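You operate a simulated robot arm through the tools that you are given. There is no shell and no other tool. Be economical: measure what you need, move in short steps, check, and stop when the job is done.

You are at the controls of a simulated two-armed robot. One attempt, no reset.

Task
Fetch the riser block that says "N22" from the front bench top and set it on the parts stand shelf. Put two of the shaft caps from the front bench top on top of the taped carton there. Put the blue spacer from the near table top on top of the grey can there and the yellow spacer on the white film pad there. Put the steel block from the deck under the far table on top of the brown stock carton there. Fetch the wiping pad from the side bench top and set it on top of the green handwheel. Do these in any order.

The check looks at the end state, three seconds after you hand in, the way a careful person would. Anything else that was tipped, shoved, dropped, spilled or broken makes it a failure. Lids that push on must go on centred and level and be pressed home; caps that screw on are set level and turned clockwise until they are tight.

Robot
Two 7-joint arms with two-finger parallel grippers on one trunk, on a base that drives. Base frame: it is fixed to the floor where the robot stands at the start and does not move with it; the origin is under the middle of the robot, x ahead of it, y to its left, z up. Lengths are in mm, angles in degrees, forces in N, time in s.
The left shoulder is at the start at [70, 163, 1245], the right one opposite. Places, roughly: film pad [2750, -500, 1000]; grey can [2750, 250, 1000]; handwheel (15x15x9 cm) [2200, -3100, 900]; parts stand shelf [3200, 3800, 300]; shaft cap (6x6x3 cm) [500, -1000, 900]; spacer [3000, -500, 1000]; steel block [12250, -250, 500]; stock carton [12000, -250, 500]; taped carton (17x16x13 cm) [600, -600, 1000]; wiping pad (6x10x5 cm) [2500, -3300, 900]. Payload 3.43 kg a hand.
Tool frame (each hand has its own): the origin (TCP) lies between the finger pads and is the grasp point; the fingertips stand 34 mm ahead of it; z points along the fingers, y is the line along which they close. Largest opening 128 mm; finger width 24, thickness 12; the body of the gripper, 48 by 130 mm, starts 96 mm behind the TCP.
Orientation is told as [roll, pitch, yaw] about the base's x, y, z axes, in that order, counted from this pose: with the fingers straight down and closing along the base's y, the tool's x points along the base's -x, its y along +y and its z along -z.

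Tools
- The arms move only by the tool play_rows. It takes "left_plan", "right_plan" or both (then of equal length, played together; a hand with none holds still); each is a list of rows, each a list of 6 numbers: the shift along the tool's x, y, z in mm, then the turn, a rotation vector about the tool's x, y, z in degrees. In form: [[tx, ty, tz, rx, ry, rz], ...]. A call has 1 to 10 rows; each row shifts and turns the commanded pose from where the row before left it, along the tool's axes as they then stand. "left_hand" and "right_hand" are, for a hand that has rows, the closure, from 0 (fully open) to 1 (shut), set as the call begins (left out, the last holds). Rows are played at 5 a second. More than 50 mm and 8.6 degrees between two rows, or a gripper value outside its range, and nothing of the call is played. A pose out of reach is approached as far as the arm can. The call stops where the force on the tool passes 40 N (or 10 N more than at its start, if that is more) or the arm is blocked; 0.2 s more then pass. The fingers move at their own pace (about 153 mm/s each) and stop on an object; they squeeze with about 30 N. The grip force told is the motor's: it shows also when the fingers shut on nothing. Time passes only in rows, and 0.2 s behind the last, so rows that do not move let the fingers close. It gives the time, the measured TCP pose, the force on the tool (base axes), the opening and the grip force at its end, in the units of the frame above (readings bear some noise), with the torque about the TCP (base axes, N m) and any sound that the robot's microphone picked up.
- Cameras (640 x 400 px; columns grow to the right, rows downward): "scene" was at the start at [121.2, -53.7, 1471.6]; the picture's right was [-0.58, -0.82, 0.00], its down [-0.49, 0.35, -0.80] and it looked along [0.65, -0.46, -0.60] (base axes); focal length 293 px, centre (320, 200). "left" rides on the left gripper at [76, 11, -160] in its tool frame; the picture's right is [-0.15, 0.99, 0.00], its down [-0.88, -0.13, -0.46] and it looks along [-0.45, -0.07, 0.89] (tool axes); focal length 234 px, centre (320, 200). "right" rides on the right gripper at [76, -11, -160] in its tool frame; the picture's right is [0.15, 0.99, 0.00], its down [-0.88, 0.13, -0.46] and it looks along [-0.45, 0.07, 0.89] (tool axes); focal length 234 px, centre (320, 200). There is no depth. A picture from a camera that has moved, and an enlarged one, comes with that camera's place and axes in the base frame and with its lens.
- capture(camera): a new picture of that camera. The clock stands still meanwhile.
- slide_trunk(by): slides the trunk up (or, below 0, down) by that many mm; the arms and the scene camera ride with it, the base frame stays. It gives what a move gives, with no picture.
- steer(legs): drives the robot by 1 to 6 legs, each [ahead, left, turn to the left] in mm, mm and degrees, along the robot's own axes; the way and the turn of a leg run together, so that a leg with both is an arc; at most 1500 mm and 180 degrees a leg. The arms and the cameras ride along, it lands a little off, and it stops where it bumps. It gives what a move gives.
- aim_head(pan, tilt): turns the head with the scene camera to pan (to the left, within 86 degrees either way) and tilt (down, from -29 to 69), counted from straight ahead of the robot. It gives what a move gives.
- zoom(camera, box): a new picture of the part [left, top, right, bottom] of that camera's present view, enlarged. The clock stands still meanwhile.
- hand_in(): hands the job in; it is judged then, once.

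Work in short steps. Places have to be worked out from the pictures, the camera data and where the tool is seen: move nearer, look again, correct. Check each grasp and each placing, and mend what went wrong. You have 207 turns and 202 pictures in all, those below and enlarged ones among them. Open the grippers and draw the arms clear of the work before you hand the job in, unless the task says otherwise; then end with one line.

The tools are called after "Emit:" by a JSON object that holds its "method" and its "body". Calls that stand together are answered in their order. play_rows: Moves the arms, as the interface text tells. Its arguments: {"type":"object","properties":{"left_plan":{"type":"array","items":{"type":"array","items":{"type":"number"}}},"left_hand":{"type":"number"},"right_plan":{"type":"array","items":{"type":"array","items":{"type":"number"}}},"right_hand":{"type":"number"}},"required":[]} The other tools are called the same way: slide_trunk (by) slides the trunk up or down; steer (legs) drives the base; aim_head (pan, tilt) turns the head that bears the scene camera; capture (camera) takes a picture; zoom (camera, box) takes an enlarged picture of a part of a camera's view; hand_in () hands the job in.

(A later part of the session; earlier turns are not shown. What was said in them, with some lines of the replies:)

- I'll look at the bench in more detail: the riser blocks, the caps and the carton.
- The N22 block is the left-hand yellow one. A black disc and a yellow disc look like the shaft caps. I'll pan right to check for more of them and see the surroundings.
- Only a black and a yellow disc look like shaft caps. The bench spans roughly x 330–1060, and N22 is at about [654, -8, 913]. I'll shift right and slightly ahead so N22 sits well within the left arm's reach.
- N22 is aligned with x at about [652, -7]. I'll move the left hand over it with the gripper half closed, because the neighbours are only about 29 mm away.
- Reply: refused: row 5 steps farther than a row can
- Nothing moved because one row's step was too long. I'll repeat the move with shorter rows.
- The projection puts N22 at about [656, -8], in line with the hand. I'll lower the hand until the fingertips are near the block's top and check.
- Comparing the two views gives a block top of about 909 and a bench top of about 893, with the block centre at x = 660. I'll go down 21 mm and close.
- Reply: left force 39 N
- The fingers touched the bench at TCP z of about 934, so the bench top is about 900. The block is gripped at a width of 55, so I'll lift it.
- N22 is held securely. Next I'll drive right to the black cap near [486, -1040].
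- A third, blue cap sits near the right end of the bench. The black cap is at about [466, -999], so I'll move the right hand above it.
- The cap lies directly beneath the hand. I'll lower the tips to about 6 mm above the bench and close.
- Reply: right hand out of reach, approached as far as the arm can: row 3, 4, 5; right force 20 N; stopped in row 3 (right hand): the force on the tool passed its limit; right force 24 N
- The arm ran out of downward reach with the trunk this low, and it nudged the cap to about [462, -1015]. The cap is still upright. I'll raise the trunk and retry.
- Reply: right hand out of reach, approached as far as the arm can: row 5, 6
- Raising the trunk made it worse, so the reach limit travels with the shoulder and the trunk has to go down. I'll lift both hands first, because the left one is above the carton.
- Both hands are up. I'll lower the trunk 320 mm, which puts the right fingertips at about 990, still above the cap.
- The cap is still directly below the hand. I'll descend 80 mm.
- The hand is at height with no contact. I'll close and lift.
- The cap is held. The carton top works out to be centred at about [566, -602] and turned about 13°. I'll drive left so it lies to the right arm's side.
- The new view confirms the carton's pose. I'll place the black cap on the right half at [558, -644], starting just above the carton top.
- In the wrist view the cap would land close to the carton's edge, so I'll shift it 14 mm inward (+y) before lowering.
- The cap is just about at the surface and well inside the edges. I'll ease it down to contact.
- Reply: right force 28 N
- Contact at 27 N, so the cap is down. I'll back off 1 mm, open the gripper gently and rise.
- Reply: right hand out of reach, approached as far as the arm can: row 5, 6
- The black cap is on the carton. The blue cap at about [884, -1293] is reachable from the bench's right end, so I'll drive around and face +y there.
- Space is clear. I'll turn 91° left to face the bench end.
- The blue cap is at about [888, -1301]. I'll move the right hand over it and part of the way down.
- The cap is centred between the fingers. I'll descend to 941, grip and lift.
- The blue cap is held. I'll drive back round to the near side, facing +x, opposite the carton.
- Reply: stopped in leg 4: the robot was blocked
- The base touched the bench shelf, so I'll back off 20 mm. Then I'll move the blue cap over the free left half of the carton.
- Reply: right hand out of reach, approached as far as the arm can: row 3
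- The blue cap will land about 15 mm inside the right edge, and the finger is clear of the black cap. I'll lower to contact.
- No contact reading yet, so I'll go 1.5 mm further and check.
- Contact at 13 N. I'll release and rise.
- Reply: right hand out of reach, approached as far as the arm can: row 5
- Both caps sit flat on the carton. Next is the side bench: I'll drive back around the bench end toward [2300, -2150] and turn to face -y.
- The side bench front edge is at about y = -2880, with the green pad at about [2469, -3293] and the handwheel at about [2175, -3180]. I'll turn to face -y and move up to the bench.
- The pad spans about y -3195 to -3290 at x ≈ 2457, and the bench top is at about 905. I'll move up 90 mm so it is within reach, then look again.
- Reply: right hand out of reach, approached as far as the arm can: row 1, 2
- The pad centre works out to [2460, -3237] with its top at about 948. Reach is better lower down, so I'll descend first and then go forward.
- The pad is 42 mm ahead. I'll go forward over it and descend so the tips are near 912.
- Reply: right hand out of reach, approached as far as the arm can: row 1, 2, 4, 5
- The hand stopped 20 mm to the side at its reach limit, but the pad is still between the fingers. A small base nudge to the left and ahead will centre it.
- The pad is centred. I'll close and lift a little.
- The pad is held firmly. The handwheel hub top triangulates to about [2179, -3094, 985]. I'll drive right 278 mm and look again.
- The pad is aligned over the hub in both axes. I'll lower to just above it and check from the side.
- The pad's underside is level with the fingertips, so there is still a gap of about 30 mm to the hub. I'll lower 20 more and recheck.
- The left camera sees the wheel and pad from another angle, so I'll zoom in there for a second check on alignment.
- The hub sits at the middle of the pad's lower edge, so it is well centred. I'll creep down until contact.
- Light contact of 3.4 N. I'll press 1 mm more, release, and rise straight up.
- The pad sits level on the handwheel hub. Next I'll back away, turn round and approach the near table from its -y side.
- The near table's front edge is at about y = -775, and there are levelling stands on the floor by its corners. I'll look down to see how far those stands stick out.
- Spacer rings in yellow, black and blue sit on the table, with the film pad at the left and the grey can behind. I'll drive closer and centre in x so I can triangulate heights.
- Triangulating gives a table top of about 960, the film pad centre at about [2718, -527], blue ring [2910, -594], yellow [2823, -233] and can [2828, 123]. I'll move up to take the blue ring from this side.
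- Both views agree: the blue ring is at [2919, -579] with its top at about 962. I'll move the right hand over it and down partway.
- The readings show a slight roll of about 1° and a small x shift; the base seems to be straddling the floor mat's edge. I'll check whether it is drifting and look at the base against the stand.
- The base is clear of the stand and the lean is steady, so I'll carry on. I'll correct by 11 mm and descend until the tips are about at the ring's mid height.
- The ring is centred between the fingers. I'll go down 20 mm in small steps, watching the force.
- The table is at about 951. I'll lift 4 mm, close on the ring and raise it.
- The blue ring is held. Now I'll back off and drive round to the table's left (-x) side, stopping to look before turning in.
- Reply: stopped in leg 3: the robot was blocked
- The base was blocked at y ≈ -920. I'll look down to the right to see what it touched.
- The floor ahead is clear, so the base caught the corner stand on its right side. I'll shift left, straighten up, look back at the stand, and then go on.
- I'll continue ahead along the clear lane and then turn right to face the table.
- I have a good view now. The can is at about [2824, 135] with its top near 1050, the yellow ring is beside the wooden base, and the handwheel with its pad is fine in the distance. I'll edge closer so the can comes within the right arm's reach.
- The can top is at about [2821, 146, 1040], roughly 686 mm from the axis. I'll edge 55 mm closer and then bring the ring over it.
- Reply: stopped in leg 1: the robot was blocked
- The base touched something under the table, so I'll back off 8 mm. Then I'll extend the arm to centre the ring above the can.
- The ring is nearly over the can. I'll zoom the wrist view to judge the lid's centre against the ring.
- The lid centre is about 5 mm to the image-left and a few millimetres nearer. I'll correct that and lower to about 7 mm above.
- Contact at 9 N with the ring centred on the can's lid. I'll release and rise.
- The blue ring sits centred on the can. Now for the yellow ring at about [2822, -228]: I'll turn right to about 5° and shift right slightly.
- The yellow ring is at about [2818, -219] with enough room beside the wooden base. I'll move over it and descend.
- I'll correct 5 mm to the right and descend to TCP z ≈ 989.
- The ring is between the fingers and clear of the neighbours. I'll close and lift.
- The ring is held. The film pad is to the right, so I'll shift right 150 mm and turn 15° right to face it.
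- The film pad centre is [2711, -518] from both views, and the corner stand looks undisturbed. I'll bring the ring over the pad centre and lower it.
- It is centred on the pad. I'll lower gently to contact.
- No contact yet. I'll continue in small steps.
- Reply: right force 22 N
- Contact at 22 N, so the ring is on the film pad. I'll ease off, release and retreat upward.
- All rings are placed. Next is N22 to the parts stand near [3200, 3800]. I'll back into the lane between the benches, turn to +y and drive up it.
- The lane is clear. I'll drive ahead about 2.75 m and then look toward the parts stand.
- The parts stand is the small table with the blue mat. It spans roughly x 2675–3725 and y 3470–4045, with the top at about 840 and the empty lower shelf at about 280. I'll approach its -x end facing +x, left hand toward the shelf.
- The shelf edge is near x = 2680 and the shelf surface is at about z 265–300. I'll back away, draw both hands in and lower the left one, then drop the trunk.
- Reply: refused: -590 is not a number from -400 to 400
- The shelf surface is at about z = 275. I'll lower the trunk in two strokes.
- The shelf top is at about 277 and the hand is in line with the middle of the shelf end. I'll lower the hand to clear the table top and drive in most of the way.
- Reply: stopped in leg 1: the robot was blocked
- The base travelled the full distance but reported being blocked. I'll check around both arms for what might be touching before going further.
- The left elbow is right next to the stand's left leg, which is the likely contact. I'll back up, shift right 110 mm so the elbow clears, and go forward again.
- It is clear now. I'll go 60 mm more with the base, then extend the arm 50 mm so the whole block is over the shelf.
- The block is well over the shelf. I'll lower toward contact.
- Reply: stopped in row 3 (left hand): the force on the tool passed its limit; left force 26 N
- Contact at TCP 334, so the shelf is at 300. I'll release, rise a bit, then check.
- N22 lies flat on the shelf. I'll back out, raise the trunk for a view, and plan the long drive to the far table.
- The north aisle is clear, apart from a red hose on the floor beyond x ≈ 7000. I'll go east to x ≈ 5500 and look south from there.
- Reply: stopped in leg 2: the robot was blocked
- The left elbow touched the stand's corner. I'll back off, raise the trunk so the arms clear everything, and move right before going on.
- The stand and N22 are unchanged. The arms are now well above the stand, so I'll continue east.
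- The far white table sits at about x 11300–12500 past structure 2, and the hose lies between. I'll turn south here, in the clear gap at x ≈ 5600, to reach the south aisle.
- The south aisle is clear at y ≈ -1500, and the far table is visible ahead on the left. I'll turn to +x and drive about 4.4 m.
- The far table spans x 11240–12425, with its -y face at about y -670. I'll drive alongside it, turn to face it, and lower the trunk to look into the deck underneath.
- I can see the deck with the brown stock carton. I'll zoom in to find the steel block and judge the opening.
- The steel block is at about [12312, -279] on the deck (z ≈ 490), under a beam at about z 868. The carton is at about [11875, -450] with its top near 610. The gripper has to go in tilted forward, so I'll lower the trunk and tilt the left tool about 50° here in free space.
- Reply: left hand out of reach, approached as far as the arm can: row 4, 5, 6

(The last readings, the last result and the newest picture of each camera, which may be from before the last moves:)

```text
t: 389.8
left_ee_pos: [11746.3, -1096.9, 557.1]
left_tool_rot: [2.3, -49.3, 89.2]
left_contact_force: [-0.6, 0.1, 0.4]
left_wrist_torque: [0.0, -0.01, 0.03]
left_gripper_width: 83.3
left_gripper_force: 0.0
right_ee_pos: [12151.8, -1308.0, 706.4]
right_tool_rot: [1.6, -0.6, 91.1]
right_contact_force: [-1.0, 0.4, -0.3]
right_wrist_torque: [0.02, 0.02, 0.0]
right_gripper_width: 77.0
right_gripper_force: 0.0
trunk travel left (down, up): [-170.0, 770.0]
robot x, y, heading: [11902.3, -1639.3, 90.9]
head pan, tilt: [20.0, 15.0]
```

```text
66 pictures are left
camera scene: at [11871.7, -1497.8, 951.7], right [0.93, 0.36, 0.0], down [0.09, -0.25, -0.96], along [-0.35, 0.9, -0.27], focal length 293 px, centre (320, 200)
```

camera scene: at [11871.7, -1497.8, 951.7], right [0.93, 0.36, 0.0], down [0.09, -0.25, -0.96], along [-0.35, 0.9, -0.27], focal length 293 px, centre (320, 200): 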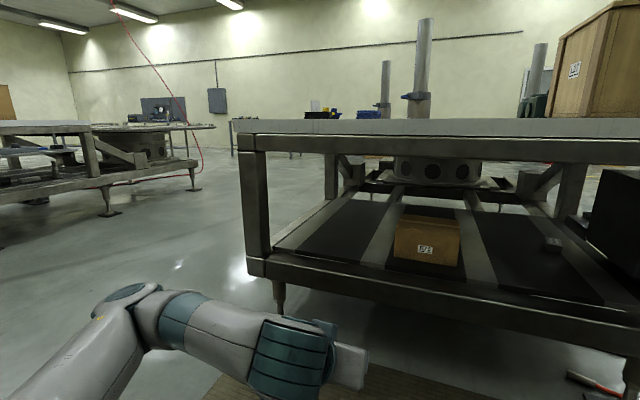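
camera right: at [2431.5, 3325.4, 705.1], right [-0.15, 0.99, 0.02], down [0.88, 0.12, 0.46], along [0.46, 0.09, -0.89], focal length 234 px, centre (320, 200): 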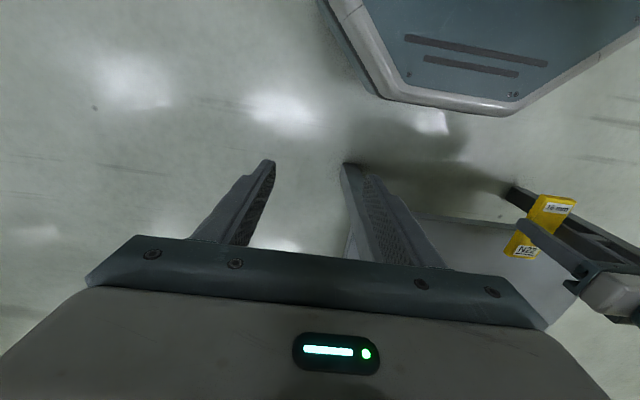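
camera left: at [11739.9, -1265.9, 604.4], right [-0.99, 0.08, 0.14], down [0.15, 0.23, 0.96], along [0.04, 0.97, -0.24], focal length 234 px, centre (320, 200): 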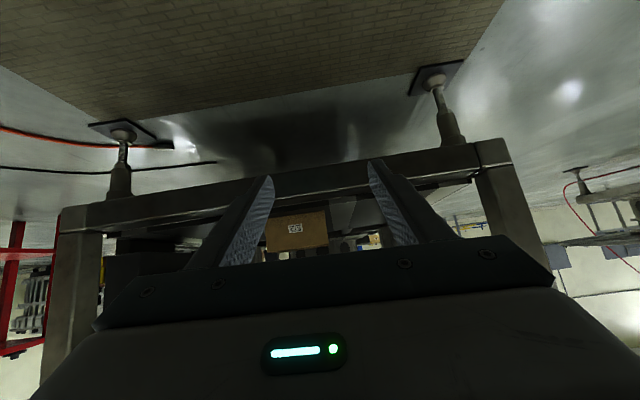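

The tilt works. Triangulation gives a deck of about z 460, the steel block near [12322, -210], and the carton front at y ≈ -478 with its top at about 602. I'll move right so the left hand lines up with the block, then come forward to the opening.

Emit:
{"method": "steer", "body": {"legs": [[0, -575, 0], [380, 0, -0.9]]}}

Emit:
{"method": "aim_head", "body": {"pan": 10, "tilt": 15}}

Emit:
{"method": "capture", "body": {"camera": "scene"}}

Emit:
{"method": "capture", "body": {"camera": "left"}}

```text
t: 395.0
left_ee_pos: [12329.2, -712.7, 558.0]
left_tool_rot: [2.3, -49.4, 88.0]
left_contact_force: [-0.2, -0.5, -0.4]
left_wrist_torque: [0.01, 0.0, -0.03]
left_gripper_width: 83.2
left_gripper_force: 0.0
right_ee_pos: [12728.9, -935.6, 706.1]
right_tool_rot: [1.6, -0.7, 89.7]
right_contact_force: [-0.1, -1.0, 0.4]
right_wrist_torque: [0.0, -0.01, 0.01]
right_gripper_width: 76.6
right_gripper_force: 0.1
trunk travel left (down, up): [-170.0, 770.0]
robot x, y, heading: [12471.9, -1259.7, 89.4]
head pan, tilt: [20.0, 15.0]
```

```text
t: 395.7
left_ee_pos: [12325.7, -712.6, 558.2]
left_tool_rot: [1.8, -49.5, 88.5]
left_contact_force: [-0.3, -1.0, 0.4]
left_wrist_torque: [-0.01, -0.01, -0.01]
left_gripper_width: 83.0
left_gripper_force: 0.1
right_ee_pos: [12724.6, -933.4, 708.6]
right_tool_rot: [1.2, -0.7, 89.7]
right_contact_force: [-0.3, -0.5, -0.8]
right_wrist_torque: [0.04, 0.02, 0.0]
right_gripper_width: 76.6
right_gripper_force: 0.0
trunk travel left (down, up): [-170.0, 770.0]
robot x, y, heading: [12474.1, -1258.9, 89.9]
head pan, tilt: [10.0, 15.0]
```

```text
65 pictures are left
camera scene: at [12467.8, -1120.7, 953.1], right [0.99, 0.17, -0.01], down [0.04, -0.25, -0.97], along [-0.17, 0.95, -0.26], focal length 293 px, centre (320, 200)
```

scene: 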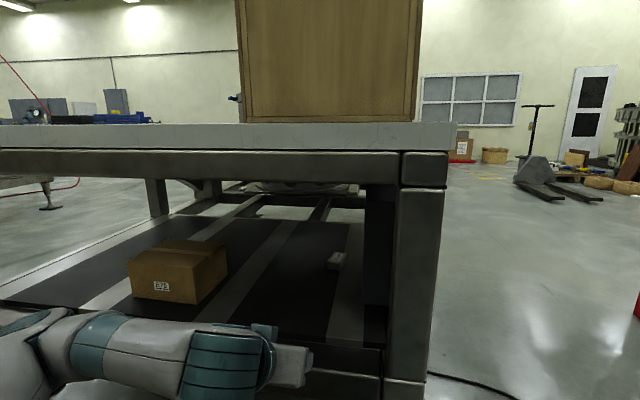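

```text
64 pictures are left
camera left: at [12314.2, -882.7, 604.0], right [-0.99, 0.1, 0.13], down [0.15, 0.23, 0.96], along [0.07, 0.97, -0.24], focal length 234 px, centre (320, 200)
```

left: 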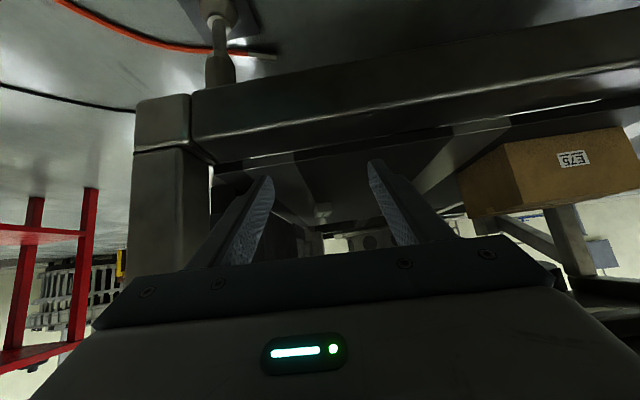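

The hand is in front of the opening with clearance above and below. I'll advance 200 mm so the hand is inside and look again.

Emit:
{"method": "steer", "body": {"legs": [[200, 0, 0]]}}

Emit:
{"method": "aim_head", "body": {"pan": 12, "tilt": 30}}

Emit:
{"method": "capture", "body": {"camera": "left"}}

Emit:
{"method": "capture", "body": {"camera": "scene"}}

```text
t: 397.3
left_ee_pos: [12327.4, -511.9, 557.1]
left_tool_rot: [1.7, -49.3, 88.3]
left_contact_force: [-0.7, 1.2, -0.9]
left_wrist_torque: [0.04, -0.02, -0.03]
left_gripper_width: 83.3
left_gripper_force: 0.0
right_ee_pos: [12725.9, -735.5, 707.5]
right_tool_rot: [1.2, -0.6, 89.7]
right_contact_force: [0.3, -0.7, -0.5]
right_wrist_torque: [-0.03, 0.02, -0.01]
right_gripper_width: 76.9
right_gripper_force: 0.1
trunk travel left (down, up): [-170.0, 770.0]
robot x, y, heading: [12473.7, -1058.0, 89.5]
head pan, tilt: [10.0, 15.0]
```

```text
t: 398.1
left_ee_pos: [12322.7, -512.9, 556.1]
left_tool_rot: [0.9, -49.4, 88.8]
left_contact_force: [-0.6, 0.3, 0.2]
left_wrist_torque: [0.0, 0.02, -0.02]
left_gripper_width: 83.2
left_gripper_force: 0.1
right_ee_pos: [12721.2, -734.7, 710.0]
right_tool_rot: [0.8, -0.6, 89.8]
right_contact_force: [1.0, 0.2, -0.3]
right_wrist_torque: [0.01, -0.02, -0.01]
right_gripper_width: 76.8
right_gripper_force: 0.0
trunk travel left (down, up): [-170.0, 770.0]
robot x, y, heading: [12479.1, -1055.3, 89.4]
head pan, tilt: [12.0, 30.0]
```

```text
63 pictures are left
camera left: at [12311.5, -682.9, 602.1], right [-0.99, 0.1, 0.12], down [0.14, 0.23, 0.96], along [0.07, 0.97, -0.24], focal length 234 px, centre (320, 200)
```

left: 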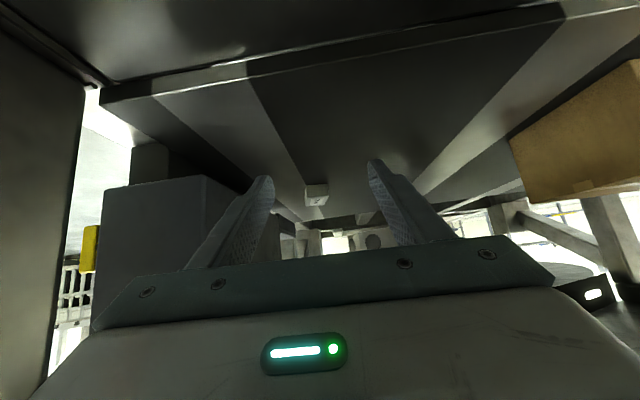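

```text
62 pictures are left
camera scene: at [12467.3, -924.3, 929.0], right [0.98, 0.2, -0.01], down [0.09, -0.49, -0.87], along [-0.18, 0.85, -0.5], focal length 293 px, centre (320, 200)
```

scene: 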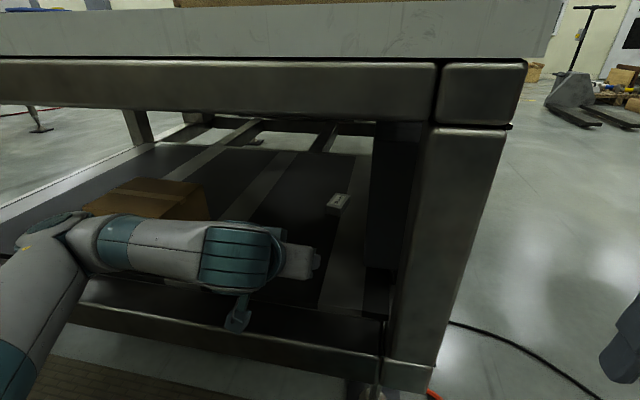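

The block is in view between the fingers, about 33 mm to the hand's right. I'll shift right and move the hand forward 135 mm.

Emit:
{"method": "play_rows", "body": {"left_plan": [[-29.3, -11, 34.2, 0, 0, 0], [-29.3, -11, 34.2, 0, 0, 0], [-29.3, -11, 34.2, 0, 0, 0], [0, 0, 0, 0, 0, 0]]}}

Emit:
{"method": "capture", "body": {"camera": "left"}}

Emit:
{"method": "capture", "body": {"camera": "scene"}}

```text
t: 399.1
left_ee_pos: [12356.1, -377.6, 555.3]
left_tool_rot: [1.0, -49.4, 88.9]
left_contact_force: [0.3, 0.6, -0.8]
left_wrist_torque: [0.0, -0.01, -0.02]
left_gripper_width: 83.2
left_gripper_force: 0.0
right_ee_pos: [12720.2, -734.9, 709.4]
right_tool_rot: [0.7, -0.6, 89.8]
right_contact_force: [0.7, -0.2, 0.4]
right_wrist_torque: [0.0, -0.01, -0.02]
right_gripper_width: 76.6
right_gripper_force: 0.1
trunk travel left (down, up): [-170.0, 770.0]
robot x, y, heading: [12478.4, -1058.9, 89.5]
head pan, tilt: [12.0, 30.0]
```

```text
61 pictures are left
camera left: at [12344.1, -547.3, 602.3], right [-0.99, 0.1, 0.12], down [0.14, 0.23, 0.96], along [0.07, 0.97, -0.24], focal length 234 px, centre (320, 200)
```

left: 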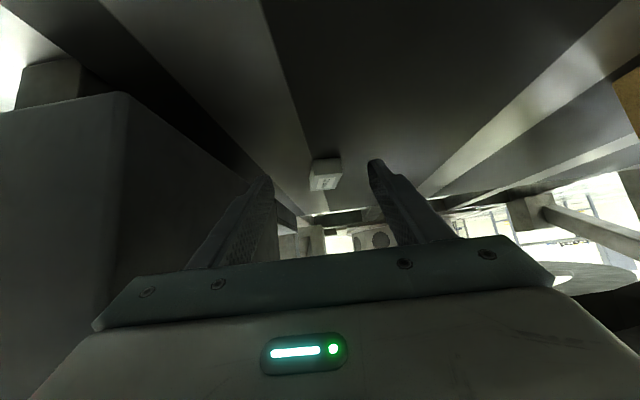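

```text
60 pictures are left
camera scene: at [12467.3, -924.2, 928.9], right [0.98, 0.2, -0.01], down [0.09, -0.49, -0.87], along [-0.18, 0.85, -0.5], focal length 293 px, centre (320, 200)
```

scene: 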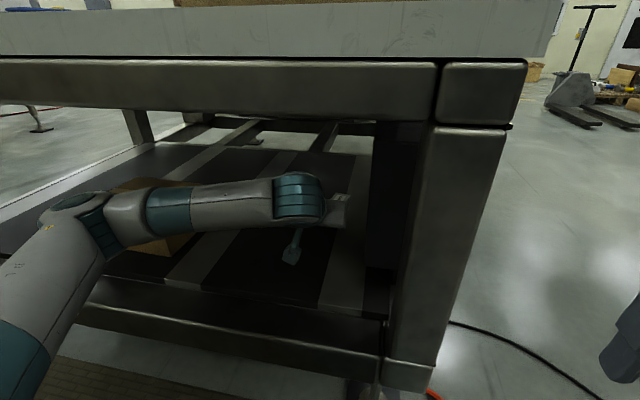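

Triangulating from the two hand views puts the block centre at about [12359, -118, 448], the deck at about 430 and the carton top at about 550. The base must come 150 mm closer. I'll raise the trunk 40 mm so the elbow clears the carton, then advance.

Emit:
{"method": "slide_trunk", "body": {"by": 40}}

Emit:
{"method": "steer", "body": {"legs": [[140, 0, 0.4]]}}

Emit:
{"method": "capture", "body": {"camera": "left"}}

Emit:
{"method": "aim_head", "body": {"pan": 35, "tilt": 40}}

Emit:
{"method": "capture", "body": {"camera": "scene"}}

```text
t: 399.9
left_ee_pos: [12355.8, -379.7, 596.9]
left_tool_rot: [1.0, -49.3, 88.9]
left_contact_force: [0.4, -1.2, -1.3]
left_wrist_torque: [0.01, 0.02, 0.02]
left_gripper_width: 83.3
left_gripper_force: 0.0
right_ee_pos: [12720.7, -734.8, 750.1]
right_tool_rot: [0.8, -0.6, 89.7]
right_contact_force: [-0.2, 0.8, -0.2]
right_wrist_torque: [0.0, -0.04, 0.01]
right_gripper_width: 76.6
right_gripper_force: 0.0
trunk travel left (down, up): [-210.0, 730.0]
robot x, y, heading: [12482.2, -1061.2, 89.6]
head pan, tilt: [12.0, 30.0]
```

```text
t: 401.2
left_ee_pos: [12348.7, -238.3, 595.6]
left_tool_rot: [0.9, -49.3, 89.5]
left_contact_force: [-1.3, -0.2, 0.3]
left_wrist_torque: [0.02, 0.0, -0.02]
left_gripper_width: 83.1
left_gripper_force: 0.0
right_ee_pos: [12718.0, -591.5, 750.1]
right_tool_rot: [0.7, -0.6, 90.3]
right_contact_force: [0.0, 0.0, -1.0]
right_wrist_torque: [-0.03, 0.02, 0.01]
right_gripper_width: 76.8
right_gripper_force: 0.3
trunk travel left (down, up): [-210.0, 730.0]
robot x, y, heading: [12474.0, -921.4, 90.3]
head pan, tilt: [12.0, 30.0]
```

```text
59 pictures are left
camera left: at [12339.2, -408.5, 641.9], right [-0.99, 0.09, 0.12], down [0.14, 0.23, 0.96], along [0.06, 0.97, -0.24], focal length 234 px, centre (320, 200)
```

left: 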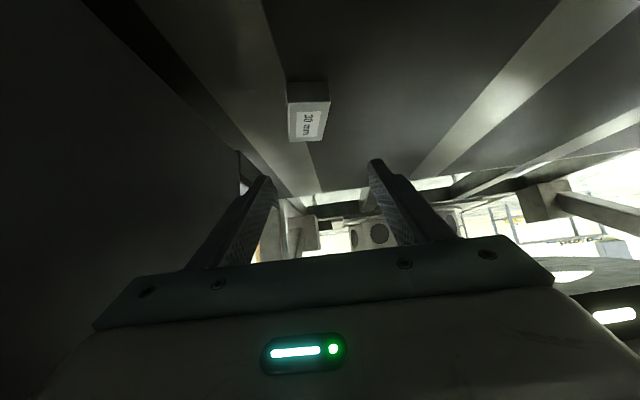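

```text
t: 402.1
left_ee_pos: [12344.0, -238.1, 594.3]
left_tool_rot: [0.2, -49.4, 90.1]
left_contact_force: [-1.1, -0.4, -0.1]
left_wrist_torque: [0.02, -0.02, 0.0]
left_gripper_width: 83.2
left_gripper_force: 0.0
right_ee_pos: [12711.4, -592.9, 751.1]
right_tool_rot: [0.2, -0.7, 90.4]
right_contact_force: [0.6, 0.5, -0.5]
right_wrist_torque: [-0.03, -0.02, 0.01]
right_gripper_width: 76.7
right_gripper_force: 0.0
trunk travel left (down, up): [-210.0, 730.0]
robot x, y, heading: [12478.9, -920.9, 90.3]
head pan, tilt: [35.0, 40.0]
```

```text
58 pictures are left
camera scene: at [12436.6, -803.0, 953.9], right [0.82, 0.58, -0.01], down [0.36, -0.53, -0.77], along [-0.45, 0.63, -0.64], focal length 293 px, centre (320, 200)
```

scene: 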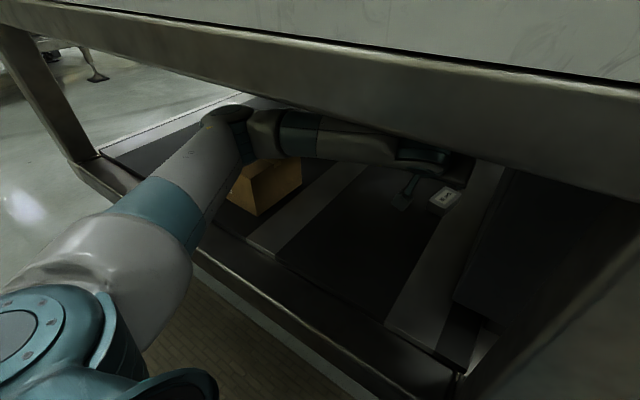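

The block is clearly visible ("30 mm" label on top): about 53 wide, 95 long and 30 high, centred near [12362, -101], with the deck at about 420–430. I'll go forward above it, then partly down.

Emit:
{"method": "play_rows", "body": {"left_plan": [[-26.7, -6, 31.1, 0, 0, 0], [-26.7, -6, 31.1, 0, 0, 0], [-26.7, -6, 31.1, 0, 0, 0], [26.6, 0, 22.8, 0, 0, 0], [26.6, 0, 22.8, 0, 0, 0], [0, 0, 0, 0, 0, 0]]}}

Emit:
{"method": "capture", "body": {"camera": "left"}}

Emit:
{"method": "capture", "body": {"camera": "scene"}}

```text
t: 403.5
left_ee_pos: [12361.7, -113.8, 523.8]
left_tool_rot: [0.2, -49.4, 90.1]
left_contact_force: [-1.1, 0.2, 0.2]
left_wrist_torque: [0.0, -0.01, -0.03]
left_gripper_width: 83.4
left_gripper_force: 0.0
right_ee_pos: [12711.8, -592.1, 752.1]
right_tool_rot: [0.2, -0.6, 90.4]
right_contact_force: [-0.2, -0.5, 0.5]
right_wrist_torque: [0.02, 0.01, 0.04]
right_gripper_width: 76.8
right_gripper_force: 0.0
trunk travel left (down, up): [-210.0, 730.0]
robot x, y, heading: [12474.1, -922.0, 90.3]
head pan, tilt: [35.0, 40.0]
```

```text
57 pictures are left
camera left: at [12351.6, -284.2, 569.5], right [-0.99, 0.09, 0.11], down [0.13, 0.23, 0.96], along [0.06, 0.97, -0.24], focal length 234 px, centre (320, 200)
```

left: 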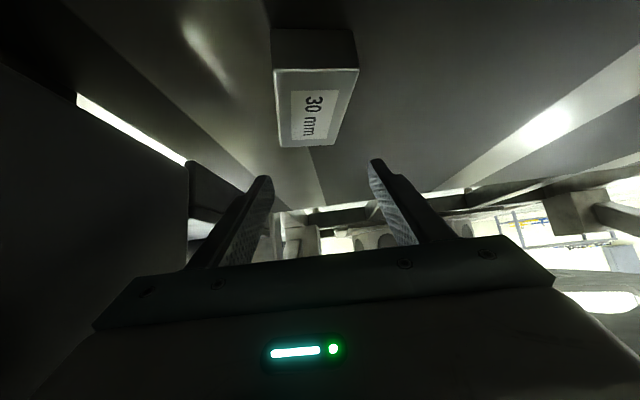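

```text
56 pictures are left
camera scene: at [12436.6, -803.0, 953.9], right [0.82, 0.58, -0.01], down [0.36, -0.53, -0.77], along [-0.45, 0.63, -0.64], focal length 293 px, centre (320, 200)
```

scene: 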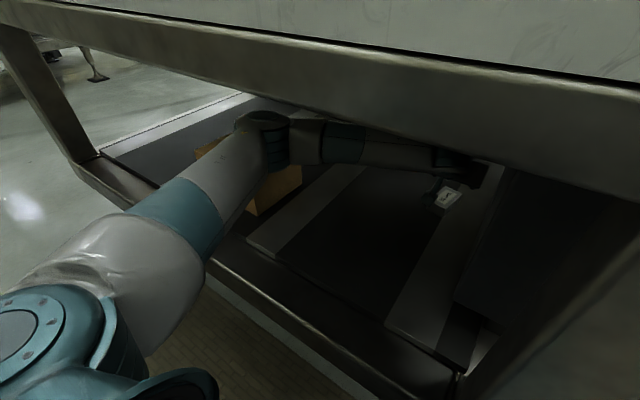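

Refined: the block centre is [12362, -123], its top is about 464, the deck about 434, and it is yawed about 12°. I'll back up 22 mm, turn the tool 12° to match, and lower 40 mm.

Emit:
{"method": "play_rows", "body": {"left_plan": [[14.3, 0, -16.7, 4.55, 0, 3.9], [0, 0, 0, 4.55, 0, 3.9], [15.2, 0, 13, 0, 0, 0], [11.4, 0, 9.8, 0, 0, 0], [0, 0, 0, 0, 0, 0]]}}

Emit:
{"method": "capture", "body": {"camera": "left"}}

Emit:
{"method": "zoom", "body": {"camera": "scene", "box": [380, 140, 520, 260]}}

```text
t: 404.7
left_ee_pos: [12361.2, -138.0, 490.0]
left_tool_rot: [0.1, -49.5, 78.0]
left_contact_force: [0.5, 0.7, 0.3]
left_wrist_torque: [0.01, -0.04, -0.02]
left_gripper_width: 83.4
left_gripper_force: 0.0
right_ee_pos: [12711.5, -592.1, 750.9]
right_tool_rot: [0.3, -0.5, 90.3]
right_contact_force: [0.0, 1.9, -0.1]
right_wrist_torque: [-0.02, -0.02, -0.02]
right_gripper_width: 76.7
right_gripper_force: 0.1
trunk travel left (down, up): [-210.0, 730.0]
robot x, y, heading: [12477.8, -918.3, 90.1]
head pan, tilt: [35.0, 40.0]
```

```text
55 pictures are left
camera left: at [12317.1, -301.9, 536.1], right [-0.95, 0.3, 0.11], down [0.18, 0.2, 0.96], along [0.26, 0.94, -0.24], focal length 234 px, centre (320, 200)
```

left: 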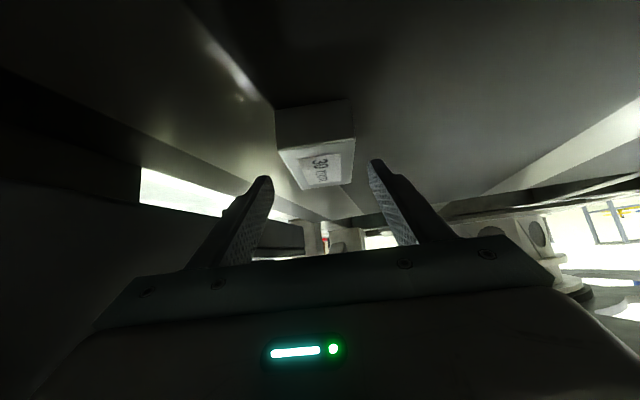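

```text
3.33 times, centred on (450, 200) of scene
camera zoom: at [12436.5, -803.0, 953.9], right [0.82, 0.58, -0.01], down [0.36, -0.53, -0.77], along [-0.45, 0.63, -0.64], focal length 978 px, centre (-113, 200)
```

zoom: 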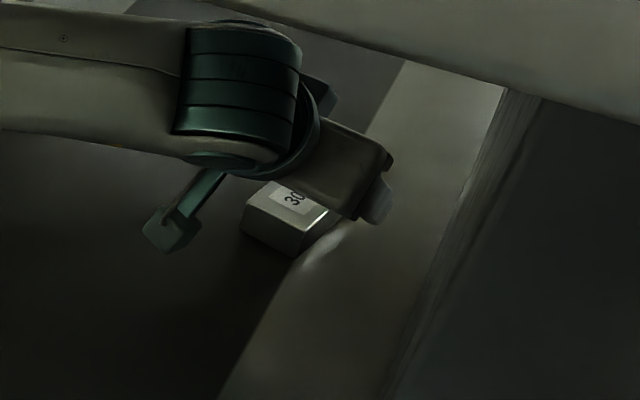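

The tool is aligned with the block and centred laterally. I'll go forward 5 and down 20 in small steps.

Emit:
{"method": "play_rows", "body": {"left_plan": [[4.3, 0, 10.3, 0, 0, 0], [4.6, 0, 3.9, 0, 0, 0], [3.8, 0, 3.3, 0, 0, 0], [0, 0, 0, 0, 0, 0]]}}

Emit:
{"method": "capture", "body": {"camera": "left"}}

```text
t: 405.7
left_ee_pos: [12363.5, -134.4, 471.3]
left_tool_rot: [0.2, -49.6, 78.0]
left_contact_force: [-0.4, -3.6, 9.9]
left_wrist_torque: [-0.06, -0.43, -0.19]
left_gripper_width: 82.6
left_gripper_force: 0.0
right_ee_pos: [12710.9, -592.8, 752.9]
right_tool_rot: [0.2, -0.7, 90.3]
right_contact_force: [0.0, -0.3, 0.4]
right_wrist_torque: [0.0, -0.04, -0.03]
right_gripper_width: 76.9
right_gripper_force: 0.0
trunk travel left (down, up): [-210.0, 730.0]
robot x, y, heading: [12476.1, -922.7, 90.4]
head pan, tilt: [35.0, 40.0]
```

```text
53 pictures are left
camera left: at [12318.0, -297.6, 516.8], right [-0.95, 0.29, 0.11], down [0.18, 0.19, 0.97], along [0.26, 0.94, -0.23], focal length 234 px, centre (320, 200)
```

left: 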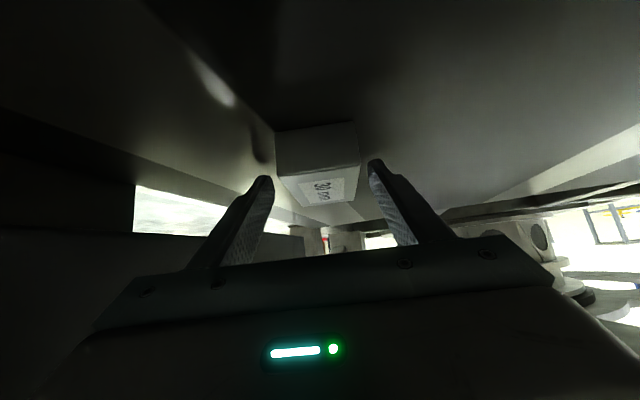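

Light contact tells me the deck is at 440. I'll lift 3 mm and close on the block.

Emit:
{"method": "play_rows", "body": {"left_plan": [[-2.3, 0, -2, 0, 0, 0], [0, 0, 0, 0, 0, 0]]}}

Emit:
{"method": "play_rows", "body": {"left_plan": [[0, 0, 0, 0, 0, 0], [0, 0, 0, 0, 0, 0], [0, 0, 0, 0, 0, 0], [0, 0, 0, 0, 0, 0]], "left_hand": 1}}

Emit:
{"method": "capture", "body": {"camera": "left"}}

```text
t: 406.3
left_ee_pos: [12363.0, -134.8, 471.2]
left_tool_rot: [0.1, -49.3, 78.1]
left_contact_force: [0.2, 2.7, 3.7]
left_wrist_torque: [0.11, -0.18, 0.17]
left_gripper_width: 83.1
left_gripper_force: 0.0
right_ee_pos: [12711.6, -593.4, 751.1]
right_tool_rot: [0.3, -0.8, 90.3]
right_contact_force: [0.8, 0.1, 0.3]
right_wrist_torque: [-0.01, -0.01, 0.02]
right_gripper_width: 76.9
right_gripper_force: 0.1
trunk travel left (down, up): [-210.0, 730.0]
robot x, y, heading: [12476.8, -922.0, 90.4]
head pan, tilt: [35.0, 40.0]
```

```text
t: 407.3
left_ee_pos: [12364.4, -134.8, 471.8]
left_tool_rot: [0.1, -49.3, 78.1]
left_contact_force: [4.5, -2.0, 1.6]
left_wrist_torque: [-0.6, -0.04, 0.21]
left_gripper_width: 50.0
left_gripper_force: 30.1
right_ee_pos: [12711.3, -592.7, 750.8]
right_tool_rot: [0.3, -0.7, 90.3]
right_contact_force: [0.1, -0.2, 0.9]
right_wrist_torque: [-0.01, -0.01, 0.0]
right_gripper_width: 76.9
right_gripper_force: 0.1
trunk travel left (down, up): [-210.0, 730.0]
robot x, y, heading: [12474.9, -921.7, 90.2]
head pan, tilt: [35.0, 40.0]
```

```text
52 pictures are left
camera left: at [12318.1, -297.6, 517.8], right [-0.95, 0.3, 0.11], down [0.18, 0.2, 0.96], along [0.26, 0.93, -0.24], focal length 234 px, centre (320, 200)
```

left: 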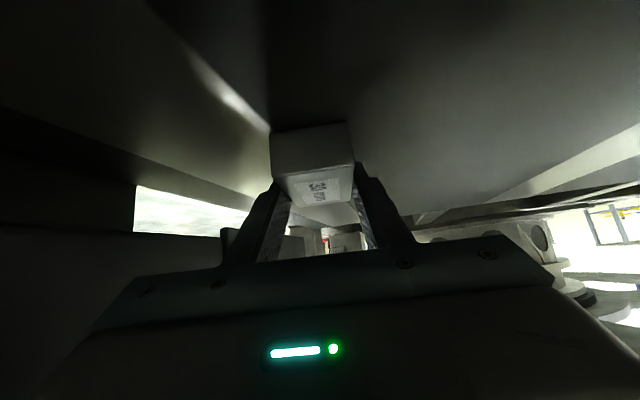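

Gripped at 50 mm. I'll lift slowly and check the hold.

Emit:
{"method": "play_rows", "body": {"left_plan": [[-7.6, 0, -6.5, 0, 0, 0], [-15.2, 0, -13, 0, 0, 0], [-22.8, 0, -19.5, 0, 0, 0], [-22.8, 0, -19.5, 0, 0, 0], [0, 0, 0, 0, 0, 0]]}}

Emit:
{"method": "capture", "body": {"camera": "left"}}

Emit:
{"method": "capture", "body": {"camera": "scene"}}

```text
t: 408.5
left_ee_pos: [12360.7, -131.9, 560.2]
left_tool_rot: [0.2, -49.2, 78.1]
left_contact_force: [-0.2, 0.1, -10.1]
left_wrist_torque: [-0.03, 0.0, 0.0]
left_gripper_width: 49.8
left_gripper_force: 30.0
right_ee_pos: [12711.8, -590.7, 751.3]
right_tool_rot: [0.2, -0.7, 90.2]
right_contact_force: [-1.1, -0.1, 0.3]
right_wrist_torque: [-0.03, 0.01, -0.01]
right_gripper_width: 76.9
right_gripper_force: 0.0
trunk travel left (down, up): [-210.0, 730.0]
robot x, y, heading: [12478.2, -919.0, 90.3]
head pan, tilt: [35.0, 40.0]
```

```text
51 pictures are left
camera left: at [12315.6, -297.0, 606.5], right [-0.95, 0.3, 0.11], down [0.18, 0.2, 0.96], along [0.26, 0.93, -0.24], focal length 234 px, centre (320, 200)
```

left: 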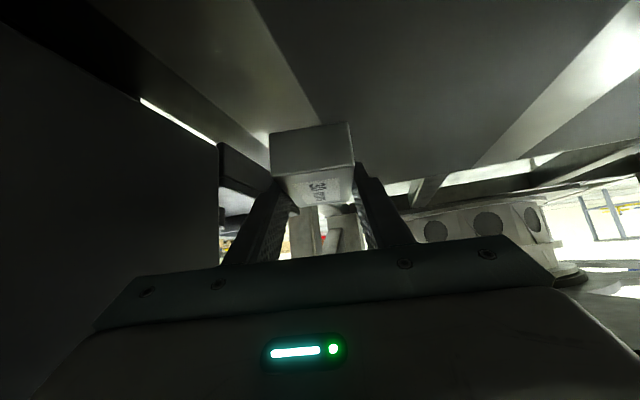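

```text
50 pictures are left
camera scene: at [12436.4, -802.0, 953.6], right [0.82, 0.58, -0.01], down [0.36, -0.53, -0.77], along [-0.45, 0.63, -0.64], focal length 293 px, centre (320, 200)
```

scene: 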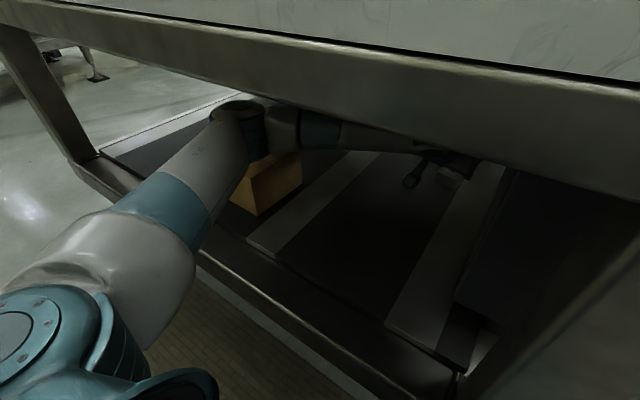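

The block is held (about 1 kg) and still level. I'll back straight out 500 mm, then shift left to line up with the carton.

Emit:
{"method": "steer", "body": {"legs": [[-500, 0, 0], [0, 480, 0]]}}

Emit:
{"method": "aim_head", "body": {"pan": 8, "tilt": 20}}

Emit:
{"method": "capture", "body": {"camera": "scene"}}

Emit:
{"method": "capture", "body": {"camera": "left"}}

```text
t: 413.9
left_ee_pos: [11888.7, -633.9, 560.8]
left_tool_rot: [0.0, -49.3, 77.2]
left_contact_force: [-0.3, 0.2, -9.7]
left_wrist_torque: [0.0, 0.03, -0.01]
left_gripper_width: 50.1
left_gripper_force: 29.8
right_ee_pos: [12231.7, -1098.5, 753.1]
right_tool_rot: [0.1, -0.6, 89.4]
right_contact_force: [-0.1, -0.1, -0.6]
right_wrist_torque: [-0.02, 0.0, 0.01]
right_gripper_width: 76.7
right_gripper_force: 0.0
trunk travel left (down, up): [-210.0, 730.0]
robot x, y, heading: [11991.9, -1421.7, 89.1]
head pan, tilt: [35.0, 40.0]
```

```text
t: 414.8
left_ee_pos: [11888.3, -628.7, 554.8]
left_tool_rot: [0.0, -48.8, 77.2]
left_contact_force: [0.2, -0.8, -10.4]
left_wrist_torque: [0.01, 0.01, 0.0]
left_gripper_width: 49.8
left_gripper_force: 30.2
right_ee_pos: [12232.7, -1090.2, 748.1]
right_tool_rot: [0.1, -0.1, 89.4]
right_contact_force: [0.1, 0.0, -0.9]
right_wrist_torque: [-0.01, 0.03, 0.02]
right_gripper_width: 76.9
right_gripper_force: 0.1
trunk travel left (down, up): [-210.0, 730.0]
robot x, y, heading: [11994.8, -1420.0, 89.1]
head pan, tilt: [8.0, 20.0]
```

```text
49 pictures are left
camera scene: at [11981.2, -1289.3, 985.9], right [0.99, 0.13, 0.0], down [0.04, -0.33, -0.94], along [-0.12, 0.93, -0.34], focal length 293 px, centre (320, 200)
```

scene: 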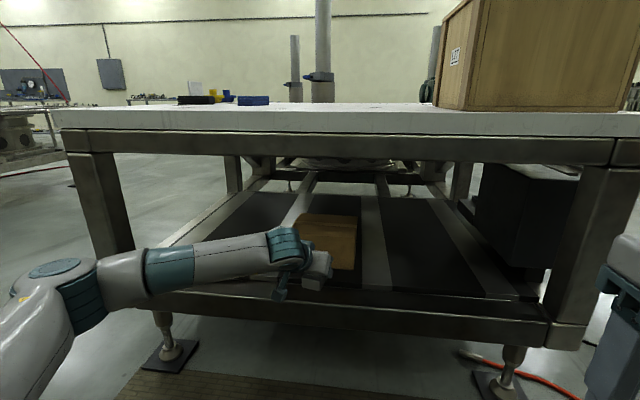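

```text
48 pictures are left
camera left: at [11841.0, -792.0, 601.3], right [-0.94, 0.31, 0.11], down [0.18, 0.2, 0.96], along [0.28, 0.93, -0.25], focal length 234 px, centre (320, 200)
```

left: 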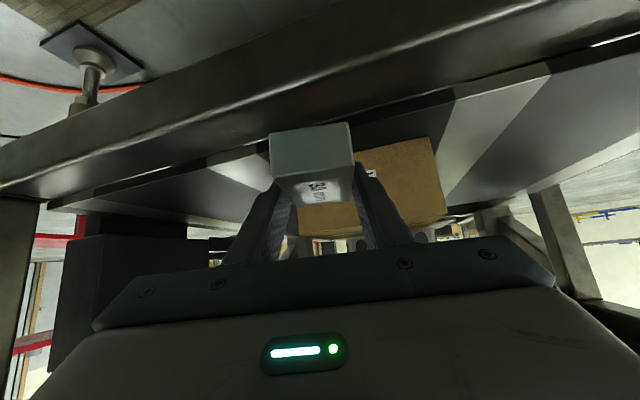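

I'll zoom in to fix the carton's corners.

Emit:
{"method": "zoom", "body": {"camera": "scene", "box": [250, 190, 410, 300]}}

```text
3.64 times, centred on (330, 245) of scene
camera zoom: at [11981.2, -1289.3, 985.9], right [0.99, 0.13, 0.0], down [0.04, -0.33, -0.94], along [-0.12, 0.93, -0.34], focal length 1066 px, centre (284, 36)
```

zoom: 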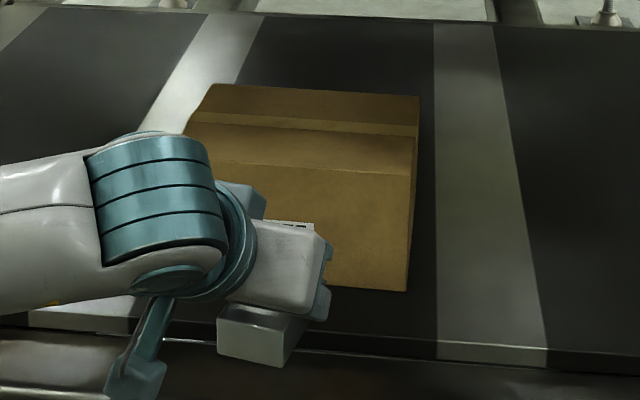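

The carton top is centred at [11880, -366] with z = 558, so the TCP should end at about [11878, -380, 591]. I'll raise the hand 65 mm and drive in 245 mm.

Emit:
{"method": "play_rows", "body": {"left_plan": [[-25, 0, -21.5, 0, 0, 0], [-25, 0, -21.5, 0, 0, 0], [0, 0, 0, 0, 0, 0]]}}

Emit:
{"method": "steer", "body": {"legs": [[120, 8, 0]]}}

Emit:
{"method": "capture", "body": {"camera": "scene"}}

```text
t: 415.6
left_ee_pos: [11889.3, -627.0, 617.5]
left_tool_rot: [0.0, -48.8, 77.3]
left_contact_force: [0.2, 0.5, -10.2]
left_wrist_torque: [-0.02, -0.01, 0.0]
left_gripper_width: 49.9
left_gripper_force: 30.0
right_ee_pos: [12232.5, -1090.7, 749.4]
right_tool_rot: [0.3, -0.2, 89.4]
right_contact_force: [0.1, 0.1, 0.1]
right_wrist_torque: [0.01, -0.02, 0.0]
right_gripper_width: 76.9
right_gripper_force: 0.1
trunk travel left (down, up): [-210.0, 730.0]
robot x, y, heading: [11992.6, -1419.2, 89.0]
head pan, tilt: [8.0, 20.0]
```

```text
t: 416.9
left_ee_pos: [11883.2, -506.9, 618.2]
left_tool_rot: [0.0, -48.9, 77.3]
left_contact_force: [0.2, -0.4, -11.0]
left_wrist_torque: [0.01, 0.0, 0.0]
left_gripper_width: 50.0
left_gripper_force: 29.6
right_ee_pos: [12225.3, -971.7, 748.4]
right_tool_rot: [0.1, -0.1, 89.4]
right_contact_force: [0.2, 0.5, -0.1]
right_wrist_torque: [-0.02, 0.01, 0.01]
right_gripper_width: 76.6
right_gripper_force: 0.0
trunk travel left (down, up): [-210.0, 730.0]
robot x, y, heading: [11989.4, -1301.1, 89.3]
head pan, tilt: [8.0, 20.0]
```

```text
46 pictures are left
camera scene: at [11974.9, -1169.4, 985.8], right [0.99, 0.13, 0.0], down [0.04, -0.33, -0.94], along [-0.12, 0.93, -0.34], focal length 293 px, centre (320, 200)
```

scene: 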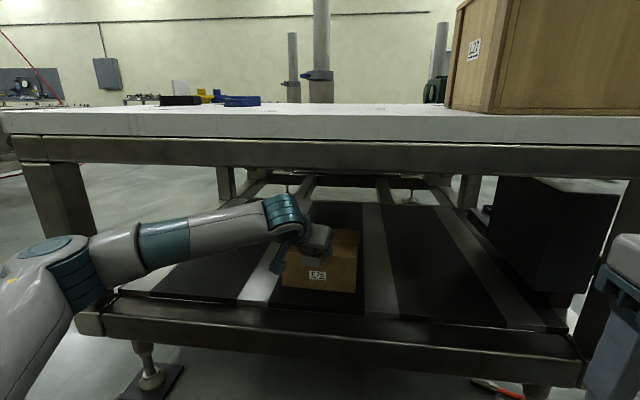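

Clearances look good: the block's bottom is at about 586, above the carton top at 558. I'll advance the remaining 126 mm.

Emit:
{"method": "steer", "body": {"legs": [[126, 4, 0]]}}

Emit:
{"method": "capture", "body": {"camera": "scene"}}

Emit:
{"method": "capture", "body": {"camera": "left"}}

```text
t: 418.1
left_ee_pos: [11879.6, -376.5, 609.6]
left_tool_rot: [-0.1, -48.3, 77.5]
left_contact_force: [-0.1, 0.4, -11.1]
left_wrist_torque: [0.02, 0.0, 0.02]
left_gripper_width: 50.1
left_gripper_force: 29.7
right_ee_pos: [12221.7, -840.1, 745.1]
right_tool_rot: [0.3, 0.3, 89.4]
right_contact_force: [0.1, 0.1, -0.4]
right_wrist_torque: [-0.03, 0.04, 0.0]
right_gripper_width: 76.8
right_gripper_force: 0.1
trunk travel left (down, up): [-210.0, 730.0]
robot x, y, heading: [11984.3, -1174.7, 89.3]
head pan, tilt: [8.0, 20.0]
```

```text
45 pictures are left
camera scene: at [11972.7, -1034.6, 986.0], right [0.99, 0.13, 0.0], down [0.04, -0.34, -0.94], along [-0.12, 0.93, -0.34], focal length 293 px, centre (320, 200)
```

scene: 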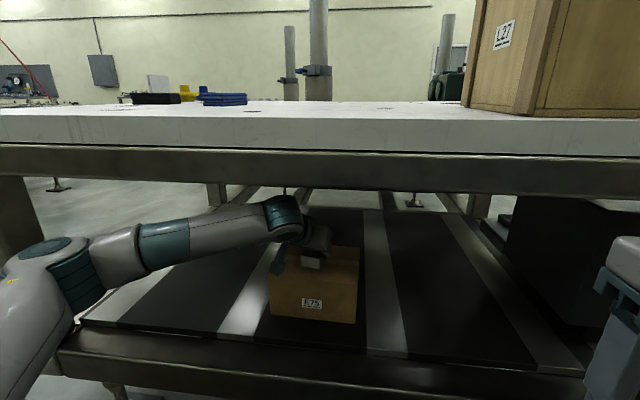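

```text
44 pictures are left
camera left: at [11831.6, -538.7, 659.4], right [-0.94, 0.31, 0.11], down [0.18, 0.21, 0.96], along [0.28, 0.93, -0.26], focal length 234 px, centre (320, 200)
```

left: 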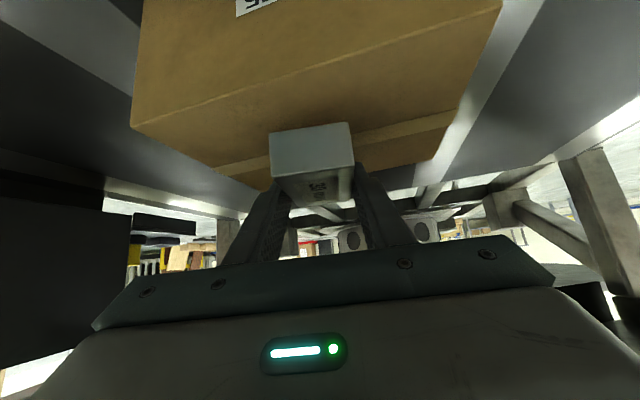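

The block is centred over the carton. I'll lower in small steps to contact.

Emit:
{"method": "play_rows", "body": {"left_plan": [[6, 0, 5.3, 0, 0, 0], [4.5, 0, 4, 0, 0, 0], [2.2, 0, 2, 0, 0, 0], [0, 0, 0, 0, 0, 0]]}}

Emit:
{"method": "zoom", "body": {"camera": "scene", "box": [250, 190, 390, 330]}}

```text
t: 419.1
left_ee_pos: [11878.3, -377.6, 592.4]
left_tool_rot: [-0.2, -48.3, 77.5]
left_contact_force: [0.1, 0.4, -7.2]
left_wrist_torque: [0.11, 0.04, -0.02]
left_gripper_width: 49.9
left_gripper_force: 29.8
right_ee_pos: [12223.1, -839.2, 743.2]
right_tool_rot: [0.2, 0.3, 89.4]
right_contact_force: [0.1, -0.3, 0.8]
right_wrist_torque: [0.0, 0.0, 0.0]
right_gripper_width: 76.8
right_gripper_force: 0.0
trunk travel left (down, up): [-210.0, 730.0]
robot x, y, heading: [11984.2, -1172.1, 89.5]
head pan, tilt: [8.0, 20.0]
```

```text
2.86 times, centred on (320, 260) of scene
camera zoom: at [11972.7, -1035.6, 986.2], right [0.99, 0.13, 0.0], down [0.04, -0.34, -0.94], along [-0.12, 0.93, -0.34], focal length 838 px, centre (320, 29)
```

zoom: 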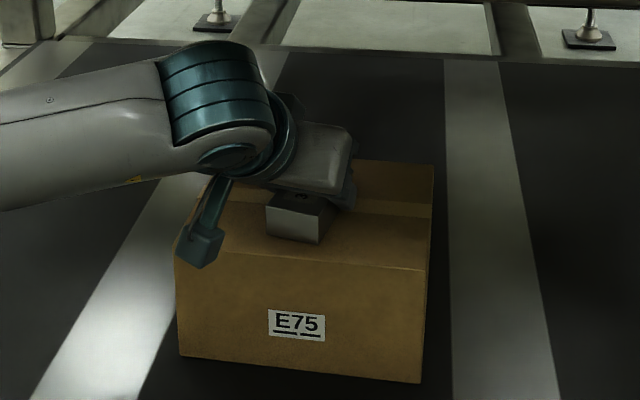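

First contact: the hand load has dropped. I'll lower 3 mm more to seat the block.

Emit:
{"method": "play_rows", "body": {"left_plan": [[1.2, 0, 1, 0, 0, 0], [1.2, 0, 1, 0, 0, 0], [0, 0, 0, 0, 0, 0]]}}

```text
t: 419.9
left_ee_pos: [11878.9, -377.4, 591.3]
left_tool_rot: [-0.2, -48.5, 77.4]
left_contact_force: [-0.1, 0.1, 5.3]
left_wrist_torque: [0.73, 0.19, 0.01]
left_gripper_width: 49.8
left_gripper_force: 30.0
right_ee_pos: [12223.7, -840.3, 744.4]
right_tool_rot: [0.2, 0.3, 89.4]
right_contact_force: [0.3, 0.7, -0.9]
right_wrist_torque: [-0.03, 0.0, 0.0]
right_gripper_width: 76.6
right_gripper_force: 0.2
trunk travel left (down, up): [-210.0, 730.0]
robot x, y, heading: [11984.3, -1176.5, 89.2]
head pan, tilt: [8.0, 20.0]
```

The block is seated with 5 N pushing back. I'll release and withdraw along the tool axis.

Emit:
{"method": "play_rows", "body": {"left_plan": [[0, 0, 0, 0, 0, 0], [0, 0, 0, 0, 0, 0], [0, 0, -15, 0, 0, 0], [0, 0, -30, 0, 0, 0], [0, 0, -30, 0, 0, 0]], "left_hand": 0.42}}

Emit:
{"method": "zoom", "body": {"camera": "scene", "box": [250, 190, 390, 330]}}

Emit:
{"method": "capture", "body": {"camera": "left"}}

```text
t: 421.1
left_ee_pos: [11867.2, -432.0, 639.2]
left_tool_rot: [-0.1, -48.3, 77.4]
left_contact_force: [-0.1, 0.3, 0.7]
left_wrist_torque: [0.01, 0.01, 0.02]
left_gripper_width: 74.2
left_gripper_force: 0.0
right_ee_pos: [12222.6, -839.2, 744.5]
right_tool_rot: [0.3, 0.2, 89.4]
right_contact_force: [-1.0, -0.3, -0.7]
right_wrist_torque: [0.01, 0.0, 0.02]
right_gripper_width: 76.7
right_gripper_force: 0.2
trunk travel left (down, up): [-210.0, 730.0]
robot x, y, heading: [11985.0, -1176.9, 89.3]
head pan, tilt: [8.0, 20.0]
```

```text
2.86 times, centred on (320, 260) of scene
camera zoom: at [11972.8, -1036.5, 986.4], right [0.99, 0.13, 0.0], down [0.04, -0.34, -0.94], along [-0.12, 0.93, -0.34], focal length 838 px, centre (320, 29)
```

zoom: 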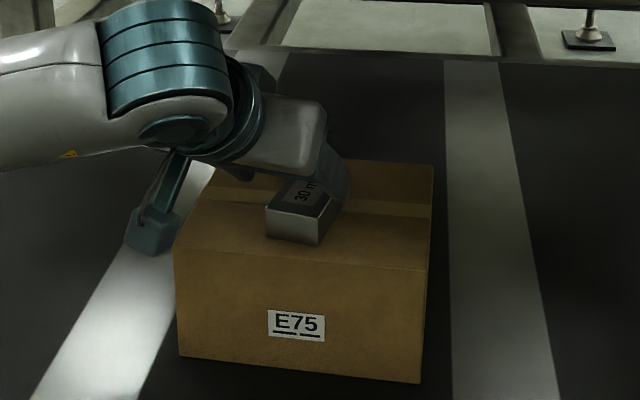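

```text
41 pictures are left
camera left: at [11818.8, -594.8, 688.7], right [-0.94, 0.31, 0.11], down [0.18, 0.21, 0.96], along [0.28, 0.93, -0.26], focal length 234 px, centre (320, 200)
```

left: 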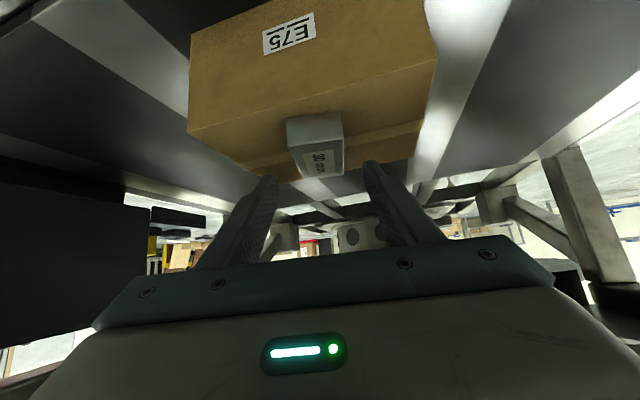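

The steel block rests flat on the carton. I'll back the robot straight out and check the final view.

Emit:
{"method": "steer", "body": {"legs": [[-450, 0, 0]]}}

Emit:
{"method": "zoom", "body": {"camera": "scene", "box": [200, 160, 440, 310]}}

```text
t: 423.8
left_ee_pos: [11866.5, -871.5, 637.8]
left_tool_rot: [-0.1, -48.3, 77.0]
left_contact_force: [0.4, -0.2, 0.6]
left_wrist_torque: [0.0, 0.02, -0.03]
left_gripper_width: 74.3
left_gripper_force: 0.1
right_ee_pos: [12217.6, -1283.0, 743.1]
right_tool_rot: [0.2, 0.3, 88.9]
right_contact_force: [0.6, -1.1, 1.0]
right_wrist_torque: [0.0, 0.0, 0.01]
right_gripper_width: 76.5
right_gripper_force: 0.1
trunk travel left (down, up): [-210.0, 730.0]
robot x, y, heading: [11975.9, -1620.0, 88.8]
head pan, tilt: [8.0, 20.0]
```

```text
2.67 times, centred on (320, 235) of scene
camera zoom: at [11966.6, -1477.0, 983.4], right [0.99, 0.12, 0.0], down [0.04, -0.34, -0.94], along [-0.11, 0.93, -0.34], focal length 782 px, centre (320, 107)
```

zoom: 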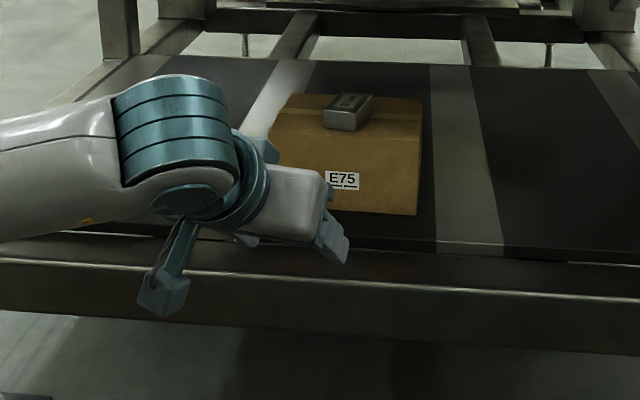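

All the items are placed, the grippers are open and both arms are clear of the work, so I'm handing in.

Emit:
{"method": "hand_in", "body": {}}

```text
The job is handed in.
```

I completed and handed in all six placements: N22 on the parts stand shelf, the black and blue shaft caps on the taped carton, the blue spacer on the grey can, the yellow spacer on the white film pad, the steel block on the stock carton, and the wiping pad on the green handwheel. The base or an elbow touched the front bench, the near table and the parts stand while driving; what I could see afterwards looked undisturbed, though I had no later view of the bracket on the stand's top.
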